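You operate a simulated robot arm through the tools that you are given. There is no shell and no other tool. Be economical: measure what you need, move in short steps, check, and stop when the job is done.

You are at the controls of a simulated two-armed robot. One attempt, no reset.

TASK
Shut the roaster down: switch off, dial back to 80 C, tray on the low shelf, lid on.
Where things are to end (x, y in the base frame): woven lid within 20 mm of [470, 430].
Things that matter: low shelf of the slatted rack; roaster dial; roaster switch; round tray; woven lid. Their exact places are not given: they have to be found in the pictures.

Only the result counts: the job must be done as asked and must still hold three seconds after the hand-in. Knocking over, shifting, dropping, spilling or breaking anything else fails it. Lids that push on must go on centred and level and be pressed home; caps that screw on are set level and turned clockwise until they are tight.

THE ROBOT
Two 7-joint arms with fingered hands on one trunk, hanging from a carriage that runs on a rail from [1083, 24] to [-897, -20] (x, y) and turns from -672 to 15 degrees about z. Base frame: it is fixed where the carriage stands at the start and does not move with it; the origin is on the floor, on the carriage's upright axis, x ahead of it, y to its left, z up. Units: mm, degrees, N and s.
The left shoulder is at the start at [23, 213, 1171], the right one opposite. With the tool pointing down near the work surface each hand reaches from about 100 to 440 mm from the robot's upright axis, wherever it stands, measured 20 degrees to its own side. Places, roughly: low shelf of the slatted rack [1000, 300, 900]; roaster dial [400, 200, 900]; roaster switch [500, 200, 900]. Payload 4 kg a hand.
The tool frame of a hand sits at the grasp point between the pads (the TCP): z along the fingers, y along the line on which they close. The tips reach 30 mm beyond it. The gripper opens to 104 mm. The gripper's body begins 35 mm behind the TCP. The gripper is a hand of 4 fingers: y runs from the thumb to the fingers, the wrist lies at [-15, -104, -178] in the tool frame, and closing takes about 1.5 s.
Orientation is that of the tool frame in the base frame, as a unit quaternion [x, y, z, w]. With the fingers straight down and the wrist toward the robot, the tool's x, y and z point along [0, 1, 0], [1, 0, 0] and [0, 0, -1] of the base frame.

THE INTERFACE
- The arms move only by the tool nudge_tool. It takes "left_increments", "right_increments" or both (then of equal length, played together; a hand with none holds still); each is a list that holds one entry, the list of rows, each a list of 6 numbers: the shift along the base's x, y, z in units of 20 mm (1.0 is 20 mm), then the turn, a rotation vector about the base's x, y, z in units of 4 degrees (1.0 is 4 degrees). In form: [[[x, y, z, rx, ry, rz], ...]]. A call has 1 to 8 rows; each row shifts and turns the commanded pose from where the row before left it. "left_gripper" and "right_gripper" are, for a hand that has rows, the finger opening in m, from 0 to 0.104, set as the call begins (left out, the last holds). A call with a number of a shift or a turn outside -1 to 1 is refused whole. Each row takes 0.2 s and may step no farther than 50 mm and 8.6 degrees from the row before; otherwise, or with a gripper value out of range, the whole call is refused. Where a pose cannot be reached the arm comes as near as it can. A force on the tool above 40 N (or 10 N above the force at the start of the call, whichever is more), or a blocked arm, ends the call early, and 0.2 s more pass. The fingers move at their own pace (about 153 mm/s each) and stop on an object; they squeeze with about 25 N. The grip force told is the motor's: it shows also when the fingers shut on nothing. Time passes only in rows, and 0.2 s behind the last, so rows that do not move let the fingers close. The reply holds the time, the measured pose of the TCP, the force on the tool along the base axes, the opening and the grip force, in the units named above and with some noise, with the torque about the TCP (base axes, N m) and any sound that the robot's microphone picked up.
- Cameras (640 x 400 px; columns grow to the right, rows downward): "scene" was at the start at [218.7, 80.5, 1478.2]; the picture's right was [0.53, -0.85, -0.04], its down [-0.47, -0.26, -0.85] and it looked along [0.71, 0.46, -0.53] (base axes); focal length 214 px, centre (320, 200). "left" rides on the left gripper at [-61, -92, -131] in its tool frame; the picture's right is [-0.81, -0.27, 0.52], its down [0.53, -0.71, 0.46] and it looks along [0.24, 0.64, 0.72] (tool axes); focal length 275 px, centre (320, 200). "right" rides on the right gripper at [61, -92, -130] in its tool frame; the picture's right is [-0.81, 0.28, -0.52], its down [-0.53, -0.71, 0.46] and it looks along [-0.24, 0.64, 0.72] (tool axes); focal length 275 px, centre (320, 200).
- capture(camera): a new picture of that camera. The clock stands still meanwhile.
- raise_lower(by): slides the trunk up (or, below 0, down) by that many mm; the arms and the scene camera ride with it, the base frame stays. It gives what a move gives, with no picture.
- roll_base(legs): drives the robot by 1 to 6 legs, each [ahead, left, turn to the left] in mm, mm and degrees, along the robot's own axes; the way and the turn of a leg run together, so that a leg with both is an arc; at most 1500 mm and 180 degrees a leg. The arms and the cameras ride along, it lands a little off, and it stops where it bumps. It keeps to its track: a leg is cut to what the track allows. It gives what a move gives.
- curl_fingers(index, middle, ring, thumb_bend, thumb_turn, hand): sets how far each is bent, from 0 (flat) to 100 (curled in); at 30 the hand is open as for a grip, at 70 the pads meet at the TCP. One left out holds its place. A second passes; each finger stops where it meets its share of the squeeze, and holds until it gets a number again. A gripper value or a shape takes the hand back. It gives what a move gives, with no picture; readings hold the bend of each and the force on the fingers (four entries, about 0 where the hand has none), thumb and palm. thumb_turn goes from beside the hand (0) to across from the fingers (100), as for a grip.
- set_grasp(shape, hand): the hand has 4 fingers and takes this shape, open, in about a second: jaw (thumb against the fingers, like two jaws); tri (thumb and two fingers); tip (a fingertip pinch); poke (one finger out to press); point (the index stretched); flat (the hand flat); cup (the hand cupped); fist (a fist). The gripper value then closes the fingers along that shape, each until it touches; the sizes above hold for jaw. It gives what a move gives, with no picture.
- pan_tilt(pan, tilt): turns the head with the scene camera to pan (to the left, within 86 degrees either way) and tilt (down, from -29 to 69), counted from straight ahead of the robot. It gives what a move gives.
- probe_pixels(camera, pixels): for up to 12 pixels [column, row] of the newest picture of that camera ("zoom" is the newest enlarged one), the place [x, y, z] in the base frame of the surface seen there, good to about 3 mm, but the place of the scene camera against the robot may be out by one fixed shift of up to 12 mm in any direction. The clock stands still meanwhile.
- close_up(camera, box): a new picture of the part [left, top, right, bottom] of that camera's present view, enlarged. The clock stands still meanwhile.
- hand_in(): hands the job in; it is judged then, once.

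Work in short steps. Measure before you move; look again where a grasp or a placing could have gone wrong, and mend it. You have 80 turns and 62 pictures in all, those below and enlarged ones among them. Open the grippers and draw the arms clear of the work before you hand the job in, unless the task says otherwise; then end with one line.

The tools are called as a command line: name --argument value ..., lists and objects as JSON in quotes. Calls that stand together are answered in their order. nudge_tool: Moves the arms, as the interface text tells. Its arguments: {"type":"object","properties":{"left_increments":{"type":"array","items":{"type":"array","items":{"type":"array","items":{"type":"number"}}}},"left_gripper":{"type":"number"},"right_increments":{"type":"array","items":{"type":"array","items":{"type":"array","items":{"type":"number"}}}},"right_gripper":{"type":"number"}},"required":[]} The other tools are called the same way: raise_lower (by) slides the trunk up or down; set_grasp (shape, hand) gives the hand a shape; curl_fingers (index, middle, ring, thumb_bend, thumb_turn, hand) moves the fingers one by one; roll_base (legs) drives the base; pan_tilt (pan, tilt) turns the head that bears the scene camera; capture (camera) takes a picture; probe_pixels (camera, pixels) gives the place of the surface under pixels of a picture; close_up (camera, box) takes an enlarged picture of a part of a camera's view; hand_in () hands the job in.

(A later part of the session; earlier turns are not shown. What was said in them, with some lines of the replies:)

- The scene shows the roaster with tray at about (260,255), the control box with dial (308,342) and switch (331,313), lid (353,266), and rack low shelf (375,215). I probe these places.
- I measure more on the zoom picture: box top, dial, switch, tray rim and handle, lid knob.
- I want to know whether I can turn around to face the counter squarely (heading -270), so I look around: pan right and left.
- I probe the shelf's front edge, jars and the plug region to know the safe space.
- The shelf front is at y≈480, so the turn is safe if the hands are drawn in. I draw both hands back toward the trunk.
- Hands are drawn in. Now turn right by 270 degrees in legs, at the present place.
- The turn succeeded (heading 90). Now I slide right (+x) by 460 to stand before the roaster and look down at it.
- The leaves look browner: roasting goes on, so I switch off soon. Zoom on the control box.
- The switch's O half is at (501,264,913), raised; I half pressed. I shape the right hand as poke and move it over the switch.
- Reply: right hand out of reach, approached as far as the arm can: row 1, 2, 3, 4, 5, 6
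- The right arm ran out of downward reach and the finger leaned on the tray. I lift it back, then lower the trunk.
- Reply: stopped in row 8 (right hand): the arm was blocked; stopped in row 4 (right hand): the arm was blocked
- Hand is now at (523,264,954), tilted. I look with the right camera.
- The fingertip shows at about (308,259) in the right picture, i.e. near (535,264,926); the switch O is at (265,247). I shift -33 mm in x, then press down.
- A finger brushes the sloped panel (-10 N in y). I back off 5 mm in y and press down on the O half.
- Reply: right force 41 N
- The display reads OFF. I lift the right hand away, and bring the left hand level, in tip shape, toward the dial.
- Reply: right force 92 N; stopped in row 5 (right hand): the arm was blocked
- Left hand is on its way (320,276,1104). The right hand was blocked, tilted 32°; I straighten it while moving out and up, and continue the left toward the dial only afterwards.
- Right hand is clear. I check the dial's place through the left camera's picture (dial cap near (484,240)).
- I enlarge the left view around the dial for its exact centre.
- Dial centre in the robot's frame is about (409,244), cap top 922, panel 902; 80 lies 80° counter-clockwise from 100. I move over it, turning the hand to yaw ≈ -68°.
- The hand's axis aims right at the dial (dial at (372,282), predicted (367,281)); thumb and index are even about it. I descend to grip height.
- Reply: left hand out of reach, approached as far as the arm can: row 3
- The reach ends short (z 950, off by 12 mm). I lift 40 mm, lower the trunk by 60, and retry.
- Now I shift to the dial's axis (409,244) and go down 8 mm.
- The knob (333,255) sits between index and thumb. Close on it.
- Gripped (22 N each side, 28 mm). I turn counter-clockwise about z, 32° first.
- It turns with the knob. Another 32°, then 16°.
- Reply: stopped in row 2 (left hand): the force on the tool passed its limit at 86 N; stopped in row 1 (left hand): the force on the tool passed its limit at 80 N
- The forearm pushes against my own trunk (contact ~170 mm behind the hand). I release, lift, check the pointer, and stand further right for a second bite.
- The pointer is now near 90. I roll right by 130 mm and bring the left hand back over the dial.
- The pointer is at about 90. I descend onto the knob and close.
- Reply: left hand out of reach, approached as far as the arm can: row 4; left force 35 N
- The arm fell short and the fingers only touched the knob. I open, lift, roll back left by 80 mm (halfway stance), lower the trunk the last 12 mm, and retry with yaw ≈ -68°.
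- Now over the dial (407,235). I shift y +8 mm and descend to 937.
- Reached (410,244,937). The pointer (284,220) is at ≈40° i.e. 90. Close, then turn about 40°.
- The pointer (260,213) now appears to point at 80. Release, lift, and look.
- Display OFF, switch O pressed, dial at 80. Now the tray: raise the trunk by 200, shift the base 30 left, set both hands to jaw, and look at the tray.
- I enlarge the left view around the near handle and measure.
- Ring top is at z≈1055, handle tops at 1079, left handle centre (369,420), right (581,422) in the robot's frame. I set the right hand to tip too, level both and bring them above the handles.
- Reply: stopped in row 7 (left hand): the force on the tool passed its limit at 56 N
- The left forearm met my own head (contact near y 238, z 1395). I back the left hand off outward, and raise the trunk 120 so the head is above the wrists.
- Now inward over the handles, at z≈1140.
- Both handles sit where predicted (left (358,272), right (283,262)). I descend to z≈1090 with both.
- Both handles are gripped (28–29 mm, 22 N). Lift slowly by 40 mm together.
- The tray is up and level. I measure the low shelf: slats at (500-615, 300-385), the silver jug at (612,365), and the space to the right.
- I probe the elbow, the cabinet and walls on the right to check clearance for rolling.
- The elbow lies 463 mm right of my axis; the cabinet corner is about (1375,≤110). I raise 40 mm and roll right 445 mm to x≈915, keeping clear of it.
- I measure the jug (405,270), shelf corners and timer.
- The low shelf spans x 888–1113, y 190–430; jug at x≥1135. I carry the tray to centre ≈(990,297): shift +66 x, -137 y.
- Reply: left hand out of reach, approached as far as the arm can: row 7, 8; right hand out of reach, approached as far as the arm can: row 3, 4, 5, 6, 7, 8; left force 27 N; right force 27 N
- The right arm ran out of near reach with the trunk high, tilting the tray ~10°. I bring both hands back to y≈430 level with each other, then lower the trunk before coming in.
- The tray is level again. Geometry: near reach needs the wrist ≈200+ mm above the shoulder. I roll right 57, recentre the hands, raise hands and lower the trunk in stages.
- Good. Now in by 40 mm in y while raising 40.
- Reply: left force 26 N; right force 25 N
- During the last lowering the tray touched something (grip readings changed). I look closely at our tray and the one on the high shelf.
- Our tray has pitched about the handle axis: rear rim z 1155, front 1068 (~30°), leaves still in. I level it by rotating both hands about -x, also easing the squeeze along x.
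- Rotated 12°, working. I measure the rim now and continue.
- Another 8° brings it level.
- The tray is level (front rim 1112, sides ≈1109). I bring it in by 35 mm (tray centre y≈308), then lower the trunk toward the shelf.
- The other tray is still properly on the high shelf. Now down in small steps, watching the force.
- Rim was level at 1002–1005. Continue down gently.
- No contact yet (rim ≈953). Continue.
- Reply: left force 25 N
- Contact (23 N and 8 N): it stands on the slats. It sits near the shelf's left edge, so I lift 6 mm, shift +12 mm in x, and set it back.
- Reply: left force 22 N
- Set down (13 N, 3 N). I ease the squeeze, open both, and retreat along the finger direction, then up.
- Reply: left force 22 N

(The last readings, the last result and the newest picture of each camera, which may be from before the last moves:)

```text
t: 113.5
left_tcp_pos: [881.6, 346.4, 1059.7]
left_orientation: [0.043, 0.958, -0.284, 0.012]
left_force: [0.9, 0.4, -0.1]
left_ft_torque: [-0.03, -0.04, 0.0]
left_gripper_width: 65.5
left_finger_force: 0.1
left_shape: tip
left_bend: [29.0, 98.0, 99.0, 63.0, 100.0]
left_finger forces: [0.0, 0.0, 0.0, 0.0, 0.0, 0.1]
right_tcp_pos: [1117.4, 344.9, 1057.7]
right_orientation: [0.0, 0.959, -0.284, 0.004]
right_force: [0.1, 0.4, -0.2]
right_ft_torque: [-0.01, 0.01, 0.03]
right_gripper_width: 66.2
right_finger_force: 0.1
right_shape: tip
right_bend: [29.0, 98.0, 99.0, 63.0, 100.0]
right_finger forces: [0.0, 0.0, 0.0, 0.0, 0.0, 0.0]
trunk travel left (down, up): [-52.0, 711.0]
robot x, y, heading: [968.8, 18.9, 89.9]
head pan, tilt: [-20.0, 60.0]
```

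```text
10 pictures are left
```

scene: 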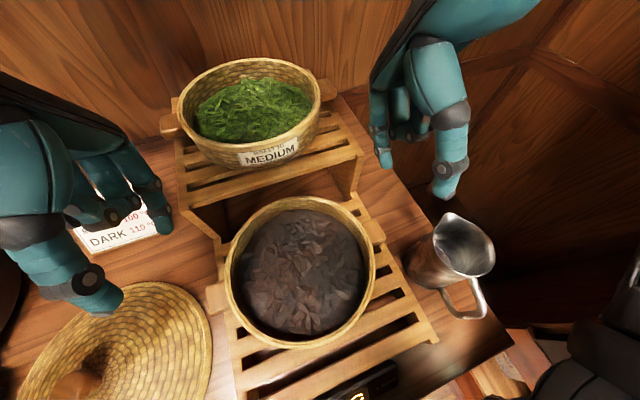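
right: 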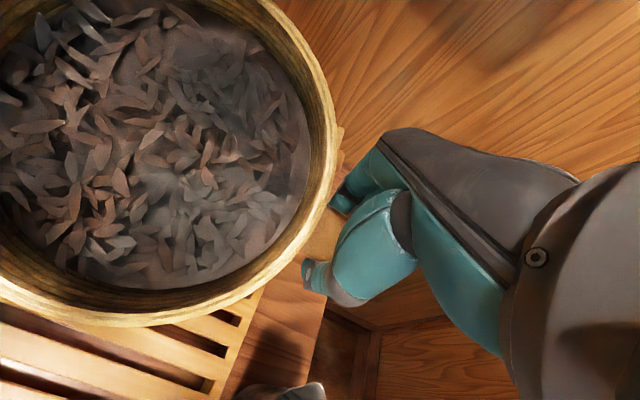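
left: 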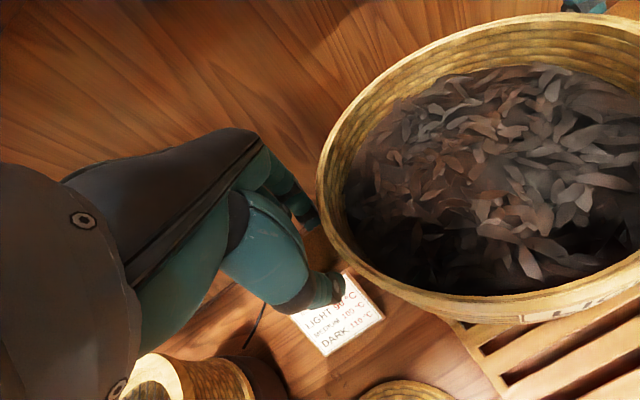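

The tray is on the low shelf, level, and the other tray is unmoved. Now the lid: roll left 150, straighten the left hand to vertical and yaw it outward above the lid knob (≈(728,277,924)).

roll_base --legs '[[0, 150, 0]]'

nudge_tool --left_increments '[[[0, -0.4, 0, 1, 0, 0], [0, -0.4, 0, 1, 0, 0], [0, -0.4, 0, 1, 0, 0], [0, -0.4, 0, 1, 0, 0], [0, -0.4, 0, 1, 0, 0], [0, -0.4, 0, 1, 0, 0], [0, -0.4, 0, 1, 0, 0], [0, -0.5, 0, 1, 0, 0]]]' --right_increments '[[[0.5, 0, 0.5, 0, 0, 0], [0.5, 0, 0.5, 0, 0, 0], [0.5, 0, 0.5, 0, 0, 0], [0.5, 0, 0.5, 0, 0, 0], [0, 0, 0.5, 0, 0, 0], [0, 0, 0.5, 0, 0, 0], [0, 0, 0, 0, 0, 0], [0, 0, 0, 0, 0, 0]]]'

nudge_tool --left_increments '[[[0, 0, -0.2, 0.2, 0, -1], [0, 0, -0.2, 0, 0, -1], [0, 0, -0.2, 0, 0, -1], [0, 0, -0.2, 0, 0, -1], [0, 0, -0.2, 0, 0, -1], [0, 0, -0.2, 0, 0, -1], [0, 0, -0.2, 0, 0, -1], [0, 0, -0.2, 0, 0, -1]]]'

nudge_tool --left_increments '[[[0, 0, -0.2, 0, 0, -1], [0, 0, -0.2, 0, 0, -1], [0, 0, -0.2, 0, 0, -1], [0, 0, -0.2, 0, 0, -1], [0, 0, -0.2, 0, 0, -1]]]'

capture --camera "left"

```text
t: 114.9
left_tcp_pos: [735.2, 342.4, 1059.6]
left_orientation: [0.043, 0.958, -0.284, 0.011]
left_force: [-0.8, -0.4, 0.6]
left_ft_torque: [0.0, 0.0, 0.02]
left_gripper_width: 65.7
left_finger_force: 0.0
left_shape: tip
left_bend: [29.0, 98.0, 99.0, 63.0, 100.0]
left_finger forces: [0.0, 0.0, 0.1, 0.0, 0.1, 0.1]
right_tcp_pos: [971.1, 341.0, 1056.5]
right_orientation: [0.0, 0.958, -0.285, 0.004]
right_force: [-0.1, -0.4, -0.1]
right_ft_torque: [0.0, -0.02, -0.03]
right_gripper_width: 65.7
right_finger_force: 0.1
right_shape: tip
right_bend: [29.0, 98.0, 99.0, 63.0, 100.0]
right_finger forces: [0.1, 0.0, 0.0, 0.1, 0.0, 0.0]
trunk travel left (down, up): [-52.0, 711.0]
robot x, y, heading: [822.3, 19.4, 89.5]
head pan, tilt: [-20.0, 60.0]
```

```text
t: 115.7
left_tcp_pos: [734.6, 326.8, 1057.0]
left_orientation: [0.032, 0.979, -0.199, 0.016]
left_force: [7.0, 7.1, 6.8]
left_ft_torque: [-1.54, 0.73, 0.74]
left_gripper_width: 65.6
left_finger_force: 0.0
left_shape: tip
left_bend: [29.0, 98.0, 99.0, 63.0, 100.0]
left_finger forces: [0.1, 0.0, 0.0, 0.0, 0.0, 0.1]
right_tcp_pos: [997.9, 341.5, 1082.7]
right_orientation: [0.001, 0.958, -0.285, 0.003]
right_force: [1.2, 0.2, -0.4]
right_ft_torque: [0.02, -0.02, -0.01]
right_gripper_width: 65.6
right_finger_force: 0.2
right_shape: tip
right_bend: [29.0, 98.0, 99.0, 63.0, 100.0]
right_finger forces: [0.0, 0.0, 0.0, 0.0, 0.0, 0.0]
trunk travel left (down, up): [-52.0, 711.0]
robot x, y, heading: [822.6, 14.6, 89.8]
head pan, tilt: [-20.0, 60.0]
stopped in row 3 (left hand): the force on the tool passed its limit at 57 N (the readings are from after the stop); the commanded pose is now the measured one
```

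```text
t: 116.1
left_tcp_pos: [734.0, 329.1, 1057.8]
left_orientation: [0.054, 0.979, -0.194, 0.015]
left_force: [16.8, 16.1, 12.8]
left_ft_torque: [-3.41, 2.18, 1.72]
left_gripper_width: 65.8
left_finger_force: 0.0
left_shape: tip
left_bend: [29.0, 98.0, 99.0, 63.0, 100.0]
left_finger forces: [0.0, 0.0, 0.0, 0.0, 0.0, 0.0]
right_tcp_pos: [996.6, 340.3, 1084.1]
right_orientation: [0.0, 0.958, -0.285, 0.004]
right_force: [0.1, -0.3, 0.1]
right_ft_torque: [-0.01, -0.01, -0.01]
right_gripper_width: 65.9
right_finger_force: 0.0
right_shape: tip
right_bend: [29.0, 98.0, 99.0, 63.0, 100.0]
right_finger forces: [0.0, 0.0, 0.0, 0.0, 0.0, 0.0]
trunk travel left (down, up): [-52.0, 711.0]
robot x, y, heading: [825.3, 18.8, 89.9]
head pan, tilt: [-20.0, 60.0]
stopped in row 2 (left hand): the force on the tool passed its limit at 46 N (the readings are from after the stop); the commanded pose is now the measured one
```

```text
t: 116.4
left_tcp_pos: [735.8, 331.1, 1057.4]
left_orientation: [0.065, 0.979, -0.193, 0.015]
left_force: [20.1, 17.2, 13.8]
left_ft_torque: [-3.53, 2.58, 1.86]
left_gripper_width: 65.7
left_finger_force: 0.0
left_shape: tip
left_bend: [29.0, 98.0, 99.0, 63.0, 100.0]
left_finger forces: [0.0, 0.0, 0.0, 0.1, 0.1, 0.0]
right_tcp_pos: [998.2, 338.9, 1082.8]
right_orientation: [0.001, 0.958, -0.286, 0.003]
right_force: [0.2, 0.8, -0.5]
right_ft_torque: [0.01, -0.02, 0.0]
right_gripper_width: 65.8
right_finger_force: 0.0
right_shape: tip
right_bend: [29.0, 98.0, 99.0, 63.0, 100.0]
right_finger forces: [0.0, 0.0, 0.0, 0.0, 0.0, 0.0]
trunk travel left (down, up): [-52.0, 711.0]
robot x, y, heading: [823.5, 19.2, 90.0]
head pan, tilt: [-20.0, 60.0]
stopped in row 1 (left hand): the force on the tool passed its limit at 44 N (the readings are from after the stop); the commanded pose is now the measured one
```

```text
9 pictures are left
```

left: 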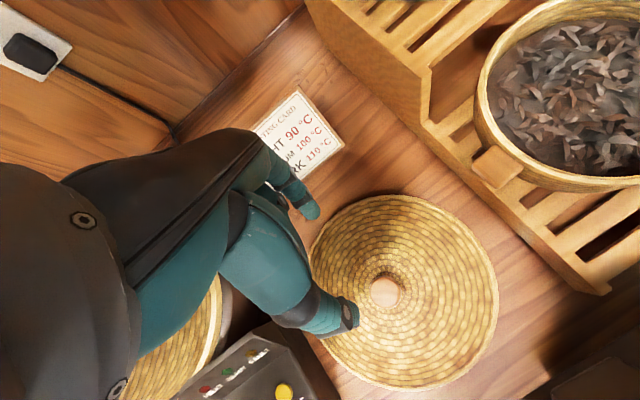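

The hand's base pressed on my own forearm (folded too tightly). I extend the left hand outward to y≈410, raise the trunk, then straighten and yaw it there.

nudge_tool --left_increments '[[[-0.4, 0.8, 0.3, -0.3, 0, 0], [-0.4, 0.8, 0.3, 0, 0, 0], [-0.4, 0.8, 0.3, 0, 0, 0], [-0.4, 0.8, 0.3, 0, 0, 0], [-0.4, 0.8, 0.3, 0, 0, 0]]]'

raise_lower --by 110

nudge_tool --left_increments '[[[0, 0, -0.4, 0.8, 0, 0], [0, 0, -0.4, 0.8, 0, 0], [0, 0, -0.4, 0.8, 0, 0], [0, 0, -0.4, 0.8, 0, 0], [0, 0, -0.4, 0.8, 0, 0], [0, 0, -0.4, 0.8, 0, 0], [0, 0, -0.4, 0.8, 0, 0], [0, 0, 0, 0, 0, -1]]]'

```text
t: 117.6
left_tcp_pos: [695.6, 411.1, 1085.1]
left_orientation: [0.065, 0.977, -0.203, 0.015]
left_force: [-0.5, 0.3, -0.2]
left_ft_torque: [-0.02, -0.01, -0.01]
left_gripper_width: 65.7
left_finger_force: 0.1
left_shape: tip
left_bend: [29.0, 98.0, 99.0, 63.0, 100.0]
left_finger forces: [0.0, 0.0, 0.0, 0.0, 0.0, 0.1]
right_tcp_pos: [996.8, 340.5, 1083.5]
right_orientation: [0.0, 0.959, -0.285, 0.004]
right_force: [-0.2, 0.0, -0.1]
right_ft_torque: [0.02, 0.0, -0.04]
right_gripper_width: 65.8
right_finger_force: 0.1
right_shape: tip
right_bend: [29.0, 98.0, 99.0, 63.0, 100.0]
right_finger forces: [0.1, 0.0, 0.1, 0.0, 0.1, 0.0]
trunk travel left (down, up): [-52.0, 711.0]
robot x, y, heading: [823.9, 16.7, 90.0]
head pan, tilt: [-20.0, 60.0]
```

```text
t: 119.0
left_tcp_pos: [695.1, 409.0, 1194.5]
left_orientation: [0.067, 0.977, -0.204, 0.014]
left_force: [-0.8, -0.2, 0.9]
left_ft_torque: [-0.04, -0.03, 0.0]
left_gripper_width: 65.8
left_finger_force: 0.1
left_shape: tip
left_bend: [29.0, 98.0, 99.0, 63.0, 100.0]
left_finger forces: [0.1, 0.0, 0.0, 0.0, 0.1, 0.0]
right_tcp_pos: [997.6, 340.5, 1192.8]
right_orientation: [0.0, 0.959, -0.284, 0.004]
right_force: [-0.3, 0.9, 0.2]
right_ft_torque: [0.03, -0.01, -0.01]
right_gripper_width: 65.8
right_finger_force: 0.1
right_shape: tip
right_bend: [29.0, 98.0, 99.0, 63.0, 100.0]
right_finger forces: [0.0, 0.0, 0.0, 0.0, 0.0, 0.0]
trunk travel left (down, up): [-162.0, 601.0]
robot x, y, heading: [823.8, 18.3, 89.8]
head pan, tilt: [-20.0, 60.0]
```

```text
t: 120.8
left_tcp_pos: [694.3, 410.8, 1139.1]
left_orientation: [0.103, 0.995, -0.009, 0.001]
left_force: [-0.6, 0.0, 0.3]
left_ft_torque: [0.0, 0.0, -0.02]
left_gripper_width: 65.6
left_finger_force: 0.0
left_shape: tip
left_bend: [29.0, 98.0, 99.0, 63.0, 100.0]
left_finger forces: [0.0, 0.0, 0.1, 0.0, 0.0, 0.0]
right_tcp_pos: [997.6, 340.0, 1192.8]
right_orientation: [0.001, 0.959, -0.285, 0.003]
right_force: [-0.2, -0.4, 0.9]
right_ft_torque: [-0.03, 0.02, -0.01]
right_gripper_width: 65.5
right_finger_force: 0.1
right_shape: tip
right_bend: [29.0, 98.0, 99.0, 63.0, 100.0]
right_finger forces: [0.0, 0.0, 0.0, 0.0, 0.1, 0.0]
trunk travel left (down, up): [-162.0, 601.0]
robot x, y, heading: [824.0, 15.1, 89.6]
head pan, tilt: [-20.0, 60.0]
```

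Vertical again. I yaw out to ≈-60° while moving over the lid knob at z≈1105, then lower the trunk.

nudge_tool --left_increments '[[[0, 0, 0, 0, 0, -1], [0, 0, 0, 0, 0, -1], [0, 0, 0, 0, 0, -1], [0, -0.3, 0, 0, 0, -1], [0.3, -0.9, -0.3, 0, 0, -1], [0.3, -0.9, -0.3, 0, 0, -1], [0.3, -0.9, -0.3, 0, 0, -1], [0.3, -0.9, -0.3, 0, 0, -1]]]'

nudge_tool --left_increments '[[[0.2, -0.9, -0.3, 0, 0, -1], [0.2, -0.9, -0.3, 0, 0, -1], [0.1, -0.5, 0, 0, 0, -1], [0, -0.5, 0, 0, 0, -1], [0, 0, 0, 0, 0, 0]]]'

raise_lower --by -110

capture --camera "left"

```text
t: 122.6
left_tcp_pos: [719.3, 333.2, 1115.1]
left_orientation: [0.373, 0.928, -0.009, -0.002]
left_force: [1.1, 0.2, -0.5]
left_ft_torque: [0.0, -0.01, 0.0]
left_gripper_width: 65.5
left_finger_force: 0.0
left_shape: tip
left_bend: [29.0, 98.0, 99.0, 63.0, 100.0]
left_finger forces: [0.1, 0.1, 0.0, 0.1, 0.0, 0.1]
right_tcp_pos: [996.8, 339.8, 1192.8]
right_orientation: [0.0, 0.958, -0.285, 0.004]
right_force: [-1.1, 0.7, 0.4]
right_ft_torque: [-0.01, 0.01, -0.02]
right_gripper_width: 65.7
right_finger_force: 0.0
right_shape: tip
right_bend: [29.0, 98.0, 99.0, 63.0, 100.0]
right_finger forces: [0.0, 0.0, 0.0, 0.0, 0.1, 0.0]
trunk travel left (down, up): [-162.0, 601.0]
robot x, y, heading: [826.1, 16.2, 90.0]
head pan, tilt: [-20.0, 60.0]
```

```text
t: 123.8
left_tcp_pos: [729.8, 275.7, 1104.0]
left_orientation: [0.499, 0.867, -0.009, -0.003]
left_force: [1.0, 0.2, -0.1]
left_ft_torque: [-0.02, -0.01, -0.02]
left_gripper_width: 65.8
left_finger_force: 0.1
left_shape: tip
left_bend: [29.0, 98.0, 99.0, 63.0, 100.0]
left_finger forces: [0.0, 0.1, 0.0, 0.1, 0.0, 0.1]
right_tcp_pos: [997.8, 340.5, 1193.1]
right_orientation: [0.0, 0.959, -0.285, 0.004]
right_force: [0.0, 0.6, -0.5]
right_ft_torque: [-0.01, 0.01, -0.04]
right_gripper_width: 65.9
right_finger_force: 0.1
right_shape: tip
right_bend: [29.0, 98.0, 99.0, 63.0, 100.0]
right_finger forces: [0.1, 0.0, 0.0, 0.0, 0.1, 0.1]
trunk travel left (down, up): [-162.0, 601.0]
robot x, y, heading: [824.3, 18.7, 89.9]
head pan, tilt: [-20.0, 60.0]
```

```text
t: 125.3
left_tcp_pos: [729.7, 276.1, 994.4]
left_orientation: [0.499, 0.867, -0.009, -0.004]
left_force: [0.5, 0.5, -0.1]
left_ft_torque: [-0.01, 0.01, -0.02]
left_gripper_width: 65.8
left_finger_force: 0.1
left_shape: tip
left_bend: [29.0, 98.0, 99.0, 63.0, 100.0]
left_finger forces: [0.0, 0.1, 0.1, 0.1, 0.1, 0.0]
right_tcp_pos: [998.1, 341.1, 1083.0]
right_orientation: [-0.001, 0.958, -0.285, 0.005]
right_force: [0.0, 0.4, 0.5]
right_ft_torque: [0.0, -0.01, -0.02]
right_gripper_width: 65.5
right_finger_force: 0.0
right_shape: tip
right_bend: [29.0, 98.0, 99.0, 63.0, 100.0]
right_finger forces: [0.0, 0.0, 0.0, 0.0, 0.0, 0.1]
trunk travel left (down, up): [-52.0, 711.0]
robot x, y, heading: [822.7, 22.0, 90.0]
head pan, tilt: [-20.0, 60.0]
```

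```text
8 pictures are left
```

left: 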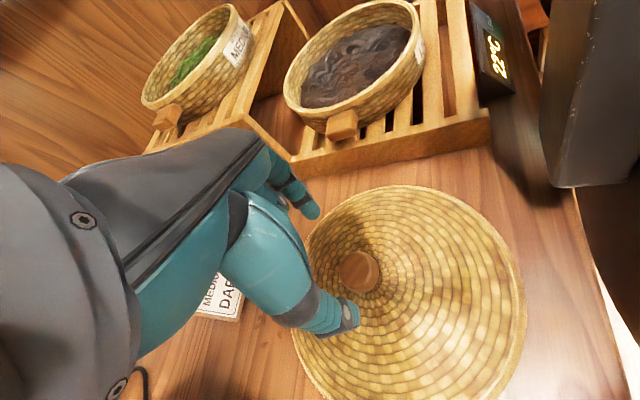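

The knob is at (360,270), almost on the hand's axis. I probe it for exact place and height.

probe_pixels --camera "left" --pixels '[[361, 270], [352, 270], [374, 268], [360, 258], [372, 284], [385, 290], [410, 300], [412, 190], [500, 330], [330, 380]]'

```text
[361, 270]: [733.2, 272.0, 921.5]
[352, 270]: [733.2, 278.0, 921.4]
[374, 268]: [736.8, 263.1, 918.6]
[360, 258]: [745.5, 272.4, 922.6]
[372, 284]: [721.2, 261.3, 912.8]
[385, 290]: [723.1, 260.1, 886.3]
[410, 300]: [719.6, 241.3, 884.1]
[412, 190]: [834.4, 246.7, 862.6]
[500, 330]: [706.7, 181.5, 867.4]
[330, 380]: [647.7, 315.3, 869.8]
```

Knob centre ≈(732,272), top 922, its base ≈892. Lower the trunk 50, then nudge onto the knob and close.

raise_lower --by -50

nudge_tool --left_increments '[[[0.12, -0.2, -0.3, 0, 0, 0], [0, 0, -0.4, 0, 0, 0], [0, 0, 0, 0, 0, 0]]]'

nudge_tool --left_increments '[[[0, 0, 0, 0, 0, 0], [0, 0, 0, 0, 0, 0], [0, 0, 0, 0, 0, 0], [0, 0, 0, 0, 0, 0], [0, 0, 0, 0, 0, 0], [0, 0, 0, 0, 0, 0]]]' --left_gripper 0

```text
t: 126.2
left_tcp_pos: [730.1, 275.9, 942.8]
left_orientation: [0.499, 0.867, -0.009, -0.003]
left_force: [-0.2, -0.6, 0.6]
left_ft_torque: [0.0, 0.04, 0.0]
left_gripper_width: 65.5
left_finger_force: 0.0
left_shape: tip
left_bend: [29.0, 98.0, 99.0, 63.0, 100.0]
left_finger forces: [0.0, 0.1, 0.1, 0.0, 0.0, 0.0]
right_tcp_pos: [996.9, 340.6, 1032.2]
right_orientation: [0.001, 0.959, -0.285, 0.003]
right_force: [0.4, -0.4, -0.4]
right_ft_torque: [0.01, -0.03, 0.02]
right_gripper_width: 65.8
right_finger_force: 0.0
right_shape: tip
right_bend: [29.0, 98.0, 99.0, 63.0, 100.0]
right_finger forces: [0.1, 0.0, 0.1, 0.0, 0.0, 0.1]
trunk travel left (down, up): [-2.0, 761.0]
robot x, y, heading: [824.6, 18.7, 90.0]
head pan, tilt: [-20.0, 60.0]
```

```text
t: 127.0
left_tcp_pos: [731.8, 270.2, 929.2]
left_orientation: [0.498, 0.867, -0.01, -0.003]
left_force: [-0.3, -0.1, 0.0]
left_ft_torque: [0.02, -0.02, -0.02]
left_gripper_width: 66.1
left_finger_force: 0.0
left_shape: tip
left_bend: [29.0, 98.0, 99.0, 63.0, 100.0]
left_finger forces: [0.0, 0.0, 0.0, 0.1, 0.1, 0.0]
right_tcp_pos: [997.8, 339.9, 1032.5]
right_orientation: [0.0, 0.959, -0.285, 0.004]
right_force: [-0.1, 0.5, -0.5]
right_ft_torque: [0.01, -0.01, -0.04]
right_gripper_width: 65.7
right_finger_force: 0.1
right_shape: tip
right_bend: [29.0, 98.0, 99.0, 63.0, 100.0]
right_finger forces: [0.0, 0.0, 0.1, 0.0, 0.0, 0.1]
trunk travel left (down, up): [-2.0, 761.0]
robot x, y, heading: [827.1, 17.8, 90.0]
head pan, tilt: [-20.0, 60.0]
```

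```text
t: 128.4
left_tcp_pos: [733.0, 271.5, 929.3]
left_orientation: [0.499, 0.867, -0.009, -0.004]
left_force: [0.0, -0.2, -0.1]
left_ft_torque: [0.04, -0.06, 0.0]
left_gripper_width: 25.8
left_finger_force: 25.3
left_shape: tip
left_bend: [73.0, 100.0, 100.0, 74.0, 100.0]
left_finger forces: [21.4, 0.1, 0.1, 0.1, 21.8, 0.0]
right_tcp_pos: [997.2, 340.0, 1032.0]
right_orientation: [0.0, 0.959, -0.285, 0.004]
right_force: [-0.6, -1.6, 0.2]
right_ft_torque: [-0.01, 0.01, 0.01]
right_gripper_width: 65.7
right_finger_force: 0.1
right_shape: tip
right_bend: [29.0, 98.0, 99.0, 63.0, 100.0]
right_finger forces: [0.0, 0.0, 0.1, 0.0, 0.0, 0.1]
trunk travel left (down, up): [-2.0, 761.0]
robot x, y, heading: [822.0, 17.0, 89.8]
head pan, tilt: [-20.0, 60.0]
```

The knob is gripped (26 mm, 21 N). Lift with the trunk by 250 mm, check it hangs level.

raise_lower --by 250

capture --camera "left"

```text
t: 131.0
left_tcp_pos: [732.1, 269.7, 1179.0]
left_orientation: [0.498, 0.867, -0.01, -0.003]
left_force: [-0.6, -0.4, -1.7]
left_ft_torque: [-0.01, 0.0, -0.03]
left_gripper_width: 25.8
left_finger_force: 25.1
left_shape: tip
left_bend: [73.0, 100.0, 100.0, 74.0, 100.0]
left_finger forces: [21.6, 0.0, 0.1, 0.1, 21.9, 0.1]
right_tcp_pos: [997.7, 340.8, 1282.6]
right_orientation: [0.001, 0.959, -0.285, 0.004]
right_force: [-0.5, -0.7, 0.0]
right_ft_torque: [-0.03, 0.01, 0.01]
right_gripper_width: 65.8
right_finger_force: 0.0
right_shape: tip
right_bend: [29.0, 98.0, 99.0, 63.0, 100.0]
right_finger forces: [0.0, 0.0, 0.0, 0.0, 0.0, 0.0]
trunk travel left (down, up): [-252.0, 511.0]
robot x, y, heading: [822.4, 18.0, 90.0]
head pan, tilt: [-20.0, 60.0]
```

```text
7 pictures are left
```

left: 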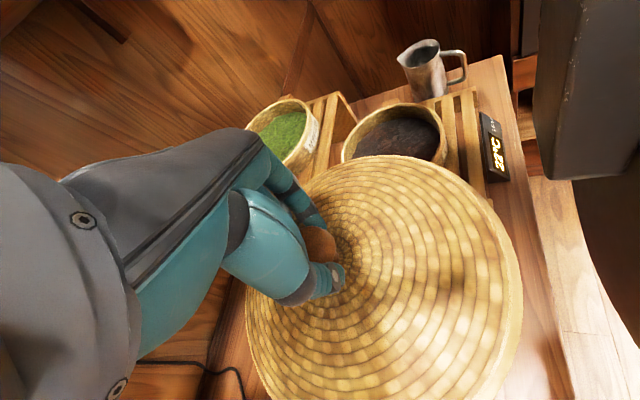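

The lid hangs level from the knob. Roll left 260, then extend over the roaster.

roll_base --legs '[[0, 260, 0]]'

nudge_tool --left_increments '[[[0, 0.5, 0, 0, 0, 0], [0, 1, 0, 0, 0, 0], [0, 1, 0, 0, 0, 0], [0, 1, 0, 0, 0, 0], [0, 1, 0, 0, 0, 0], [0, 1, 0, 0, 0, 0], [0, 1, 0, 0, 0, 0], [0, 0.8, 0, 0, 0, 0]]]'

pan_tilt --pan 10 --tilt 50

capture --camera "scene"

```text
t: 132.8
left_tcp_pos: [477.9, 264.1, 1179.9]
left_orientation: [0.497, 0.867, -0.01, -0.004]
left_force: [-0.2, 0.4, -2.0]
left_ft_torque: [0.02, 0.01, 0.03]
left_gripper_width: 25.6
left_finger_force: 25.0
left_shape: tip
left_bend: [73.0, 100.0, 100.0, 74.0, 100.0]
left_finger forces: [21.4, 0.0, 0.0, 0.0, 21.8, 0.0]
right_tcp_pos: [743.7, 336.2, 1283.2]
right_orientation: [-0.001, 0.959, -0.285, 0.004]
right_force: [0.1, 0.2, -0.6]
right_ft_torque: [0.0, 0.01, 0.02]
right_gripper_width: 65.8
right_finger_force: 0.1
right_shape: tip
right_bend: [29.0, 98.0, 99.0, 63.0, 100.0]
right_finger forces: [0.1, 0.0, 0.0, 0.1, 0.0, 0.1]
trunk travel left (down, up): [-252.0, 511.0]
robot x, y, heading: [572.0, 14.9, 90.2]
head pan, tilt: [-20.0, 60.0]
```

```text
t: 134.6
left_tcp_pos: [478.8, 410.9, 1179.4]
left_orientation: [0.497, 0.868, -0.008, -0.004]
left_force: [0.9, 0.5, -1.8]
left_ft_torque: [0.01, -0.01, -0.02]
left_gripper_width: 25.9
left_finger_force: 24.7
left_shape: tip
left_bend: [73.0, 100.0, 100.0, 74.0, 100.0]
left_finger forces: [21.4, 0.1, 0.0, 0.1, 21.8, 0.0]
right_tcp_pos: [743.1, 335.1, 1282.3]
right_orientation: [0.0, 0.959, -0.285, 0.004]
right_force: [-0.3, 0.3, -0.4]
right_ft_torque: [0.04, -0.02, -0.02]
right_gripper_width: 65.8
right_finger_force: 0.0
right_shape: tip
right_bend: [29.0, 98.0, 99.0, 63.0, 100.0]
right_finger forces: [0.0, 0.1, 0.0, 0.1, 0.1, 0.0]
trunk travel left (down, up): [-252.0, 511.0]
robot x, y, heading: [574.8, 8.9, 90.3]
head pan, tilt: [-20.0, 60.0]
```

```text
t: 135.6
left_tcp_pos: [478.0, 409.7, 1179.2]
left_orientation: [0.498, 0.867, -0.009, -0.003]
left_force: [0.7, -0.2, -1.6]
left_ft_torque: [-0.02, -0.01, -0.03]
left_gripper_width: 25.7
left_finger_force: 24.7
left_shape: tip
left_bend: [73.0, 100.0, 100.0, 74.0, 100.0]
left_finger forces: [21.5, 0.1, 0.0, 0.0, 21.8, 0.1]
right_tcp_pos: [742.2, 335.4, 1282.5]
right_orientation: [0.0, 0.959, -0.284, 0.004]
right_force: [0.4, -0.2, 0.9]
right_ft_torque: [0.01, 0.02, 0.0]
right_gripper_width: 65.7
right_finger_force: 0.1
right_shape: tip
right_bend: [29.0, 98.0, 99.0, 63.0, 100.0]
right_finger forces: [0.1, 0.1, 0.1, 0.0, 0.1, 0.0]
trunk travel left (down, up): [-252.0, 511.0]
robot x, y, heading: [574.6, 13.3, 90.0]
head pan, tilt: [10.0, 50.0]
```

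```text
6 pictures are left
```

scene: 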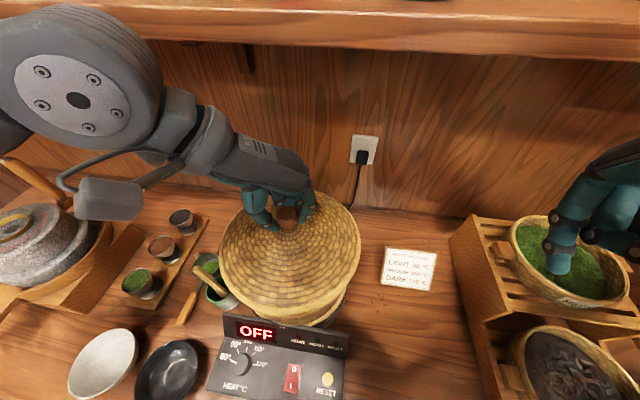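

The lid is over the roaster. I move to (473,427) and lower until contact.

nudge_tool --left_increments '[[[-0.25, 0.85, 0, 0, 0, 0], [0, 0, -0.5, 0, 0, 0], [0, 0, -0.5, 0, 0, 0], [0, 0, -0.5, 0, 0, 0], [0, 0, 0, 0, 0, 0]]]'

close_up --camera "scene" --box '[190, 170, 390, 350]'

```text
t: 136.8
left_tcp_pos: [473.5, 428.5, 1150.1]
left_orientation: [0.497, 0.868, -0.009, -0.003]
left_force: [0.8, -0.1, -1.3]
left_ft_torque: [-0.01, -0.01, 0.01]
left_gripper_width: 25.6
left_finger_force: 25.4
left_shape: tip
left_bend: [73.0, 100.0, 100.0, 74.0, 100.0]
left_finger forces: [21.5, 0.0, 0.0, 0.1, 21.8, 0.1]
right_tcp_pos: [743.7, 335.7, 1282.4]
right_orientation: [0.0, 0.959, -0.285, 0.004]
right_force: [0.5, -0.1, 0.2]
right_ft_torque: [0.0, 0.0, -0.02]
right_gripper_width: 65.9
right_finger_force: 0.2
right_shape: tip
right_bend: [29.0, 98.0, 99.0, 63.0, 100.0]
right_finger forces: [0.1, 0.1, 0.0, 0.0, 0.0, 0.1]
trunk travel left (down, up): [-252.0, 511.0]
robot x, y, heading: [572.5, 12.1, 89.8]
head pan, tilt: [10.0, 50.0]
```

```text
2.22 times, centred on (290, 260) of scene
```

zoom: 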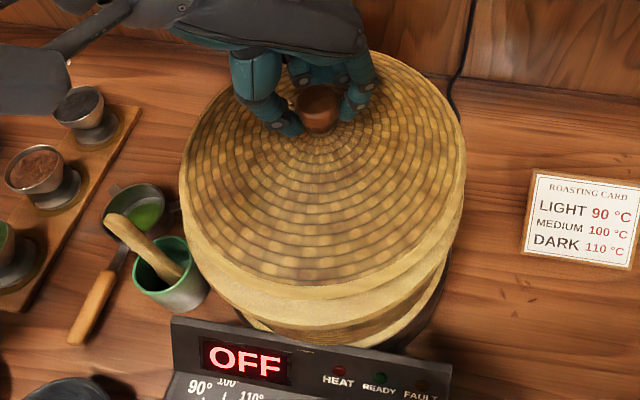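

It looks centred over the ring. Lower gently further.

nudge_tool --left_increments '[[[0, 0, -0.25, 0, 0, 0], [0, 0, -0.25, 0, 0, 0], [0, 0, -0.2, 0, 0, 0], [0, 0, -0.15, 0, 0, 0], [0, 0, 0, 0, 0, 0]]]'

```text
t: 137.9
left_tcp_pos: [472.3, 428.6, 1133.0]
left_orientation: [0.496, 0.868, -0.008, -0.004]
left_force: [-1.2, -4.4, 11.2]
left_ft_torque: [-0.17, 0.14, 0.01]
left_gripper_width: 26.0
left_finger_force: 25.0
left_shape: tip
left_bend: [74.0, 100.0, 100.0, 74.0, 100.0]
left_finger forces: [21.3, 0.0, 0.0, 0.0, 25.7, 0.0]
right_tcp_pos: [743.3, 335.7, 1283.1]
right_orientation: [-0.001, 0.959, -0.284, 0.004]
right_force: [0.1, -0.1, 0.3]
right_ft_torque: [0.0, 0.02, -0.03]
right_gripper_width: 65.6
right_finger_force: 0.0
right_shape: tip
right_bend: [29.0, 98.0, 99.0, 63.0, 100.0]
right_finger forces: [0.0, 0.1, 0.0, 0.0, 0.0, 0.0]
trunk travel left (down, up): [-252.0, 511.0]
robot x, y, heading: [572.0, 10.4, 89.9]
head pan, tilt: [10.0, 50.0]
```

Contact at TCP 1133, just as expected for seating on the ring (11 N). Press a little more, then release and lift off.

nudge_tool --left_increments '[[[0, 0, -0.15, 0, 0, 0], [0, 0, -0.1, 0, 0, 0], [0, 0, 0, 0, 0, 0]]]'

nudge_tool --left_increments '[[[0, 0, 0.2, 0, 0, 0], [0, 0, 0, 0, 0, 0], [0, 0, 0, 0, 0, 0], [0, 0, 0, 0, 0, 0], [0, 0, 0, 0, 0, 0]]]' --left_gripper 0.07

close_up --camera "scene" --box '[190, 170, 390, 350]'

```text
t: 138.8
left_tcp_pos: [472.8, 428.2, 1126.5]
left_orientation: [0.497, 0.868, -0.01, -0.004]
left_force: [-0.5, 0.1, -2.4]
left_ft_torque: [-0.02, 0.03, -0.03]
left_gripper_width: 25.5
left_finger_force: 24.6
left_shape: tip
left_bend: [74.0, 100.0, 100.0, 76.0, 100.0]
left_finger forces: [25.0, 0.0, 0.0, 0.0, 19.3, 0.0]
right_tcp_pos: [743.4, 335.7, 1282.4]
right_orientation: [0.0, 0.958, -0.285, 0.004]
right_force: [0.9, 0.0, -0.4]
right_ft_torque: [0.02, 0.02, 0.0]
right_gripper_width: 65.8
right_finger_force: 0.0
right_shape: tip
right_bend: [29.0, 98.0, 99.0, 63.0, 100.0]
right_finger forces: [0.0, 0.0, 0.0, 0.0, 0.0, 0.1]
trunk travel left (down, up): [-252.0, 511.0]
robot x, y, heading: [571.4, 17.1, 90.2]
head pan, tilt: [10.0, 50.0]
```

```text
t: 139.9
left_tcp_pos: [474.9, 427.9, 1132.0]
left_orientation: [0.497, 0.868, -0.009, -0.003]
left_force: [-0.7, -0.9, -0.2]
left_ft_torque: [0.0, -0.04, 0.01]
left_gripper_width: 70.0
left_finger_force: 0.0
left_shape: tip
left_bend: [29.0, 98.0, 99.0, 60.0, 100.0]
left_finger forces: [0.0, 0.0, 0.1, 0.0, 0.1, 0.0]
right_tcp_pos: [743.3, 336.2, 1281.8]
right_orientation: [-0.001, 0.959, -0.285, 0.004]
right_force: [-0.2, -0.4, 0.5]
right_ft_torque: [-0.02, -0.03, 0.03]
right_gripper_width: 65.8
right_finger_force: 0.2
right_shape: tip
right_bend: [29.0, 98.0, 99.0, 63.0, 100.0]
right_finger forces: [0.0, 0.0, 0.0, 0.0, 0.0, 0.0]
trunk travel left (down, up): [-252.0, 511.0]
robot x, y, heading: [573.5, 13.3, 90.0]
head pan, tilt: [10.0, 50.0]
```

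```text
2.22 times, centred on (290, 260) of scene
```

zoom: 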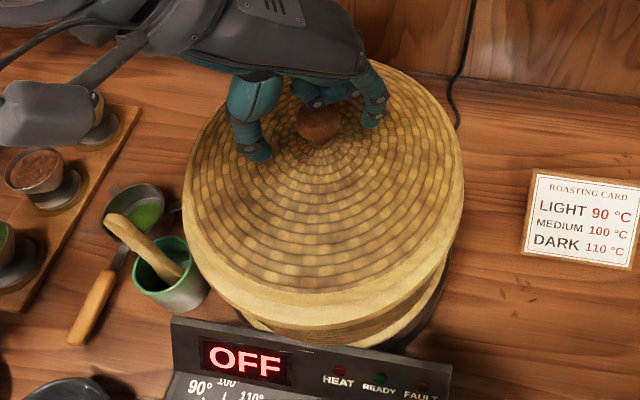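

After pressing, the force fell away and the lid dropped a few mm: it seated. I lift the hand off and away, and check.

nudge_tool --left_increments '[[[0, 0, 0.6, 0, 0, 0], [0, 0, 1, 0, 0, 0], [0, 0, 1, 0, 0, 0], [0, -0.3, 1, 0, 0, 0], [-0.8, -0.8, 0.3, 0, 0, 0], [-0.8, -0.8, 0, 0, 0, 0], [-0.8, -0.8, 0, 0, 0, 0], [-0.8, -0.8, 0, 0, 0, 0]]]'

nudge_tool --left_increments '[[[-1, -0.5, 0, 0, 0, 0], [-1, -0.5, 0, 0, 0, 0], [-1, 0, 0, 0, 0, 0], [-1, 0, 0, 0, 0, 0]]]'

capture --camera "scene"

```text
t: 141.8
left_tcp_pos: [410.4, 356.5, 1210.8]
left_orientation: [0.498, 0.867, -0.01, -0.003]
left_force: [0.3, 0.1, -0.4]
left_ft_torque: [0.0, 0.01, 0.02]
left_gripper_width: 69.4
left_finger_force: 0.1
left_shape: tip
left_bend: [29.0, 98.0, 99.0, 60.0, 100.0]
left_finger forces: [0.0, 0.1, 0.0, 0.0, 0.0, 0.0]
right_tcp_pos: [743.4, 335.2, 1282.8]
right_orientation: [-0.001, 0.958, -0.285, 0.004]
right_force: [-0.5, 0.6, -0.6]
right_ft_torque: [0.02, -0.03, 0.0]
right_gripper_width: 65.7
right_finger_force: 0.1
right_shape: tip
right_bend: [29.0, 98.0, 99.0, 63.0, 100.0]
right_finger forces: [0.0, 0.0, 0.0, 0.0, 0.2, 0.1]
trunk travel left (down, up): [-252.0, 511.0]
robot x, y, heading: [573.5, 10.3, 90.0]
head pan, tilt: [10.0, 50.0]
```

```text
t: 142.8
left_tcp_pos: [328.9, 338.1, 1210.0]
left_orientation: [0.497, 0.868, -0.009, -0.004]
left_force: [0.0, 0.7, 0.3]
left_ft_torque: [0.0, -0.03, -0.01]
left_gripper_width: 70.0
left_finger_force: 0.0
left_shape: tip
left_bend: [29.0, 98.0, 99.0, 60.0, 100.0]
left_finger forces: [0.1, 0.1, 0.1, 0.1, 0.0, 0.0]
right_tcp_pos: [744.5, 334.6, 1283.7]
right_orientation: [-0.001, 0.959, -0.285, 0.005]
right_force: [-0.8, -0.1, 0.2]
right_ft_torque: [-0.03, 0.02, 0.02]
right_gripper_width: 65.8
right_finger_force: 0.2
right_shape: tip
right_bend: [29.0, 98.0, 99.0, 63.0, 100.0]
right_finger forces: [0.0, 0.1, 0.1, 0.0, 0.0, 0.0]
trunk travel left (down, up): [-252.0, 511.0]
robot x, y, heading: [569.7, 11.0, 90.1]
head pan, tilt: [10.0, 50.0]
```

```text
3 pictures are left
```

scene: 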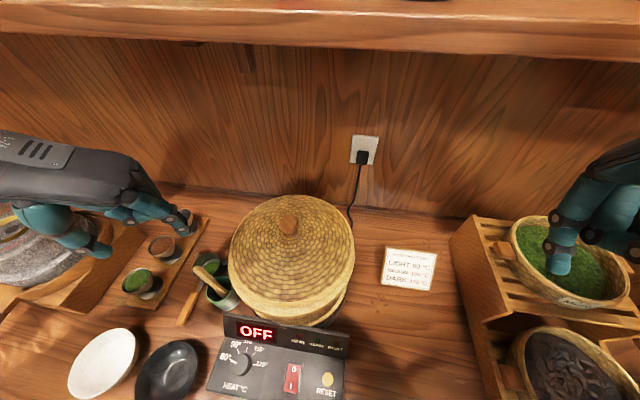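

Lid sits on the roaster. I check level and centring: lid edge on all sides and knob.

probe_pixels --camera "scene" --pixels '[[289, 220], [285, 292], [233, 245], [348, 245], [290, 198], [250, 285], [330, 285], [262, 206], [330, 212], [540, 380], [575, 262]]'

close_up --camera "scene" --box '[190, 180, 390, 400]'

```text
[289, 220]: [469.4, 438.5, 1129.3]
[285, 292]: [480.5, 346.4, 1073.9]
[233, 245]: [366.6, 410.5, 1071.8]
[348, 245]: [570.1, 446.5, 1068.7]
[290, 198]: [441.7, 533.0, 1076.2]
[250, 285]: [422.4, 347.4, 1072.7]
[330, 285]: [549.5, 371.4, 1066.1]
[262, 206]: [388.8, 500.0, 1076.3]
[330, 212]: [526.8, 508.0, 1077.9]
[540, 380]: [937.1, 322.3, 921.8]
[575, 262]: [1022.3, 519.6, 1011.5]
```

```text
1.82 times, centred on (290, 290) of scene
```

zoom: 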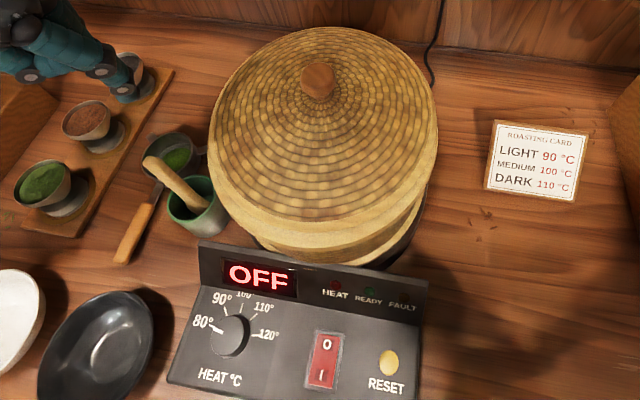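

Knob centre is ≈(472,430), the lid edge level within measuring noise, display OFF, dial on 80, tray on the low shelf, hands open and clear. Handing in.

hand_in

```text
The job is handed in.
```

I switched the roaster off, turned the dial back to 80 °C, set the tray on the low shelf and put the lid on the roaster. The lid centre measures about [472, 430]. While I was moving the tray it pressed briefly against something, most likely the tray on the high shelf, and tipped about 30° before I levelled it. I saw no spill, and the high-shelf tray still looked in place. The leaves had also darkened well past the "LIGHT" on their label, mostly before I reached the switch.
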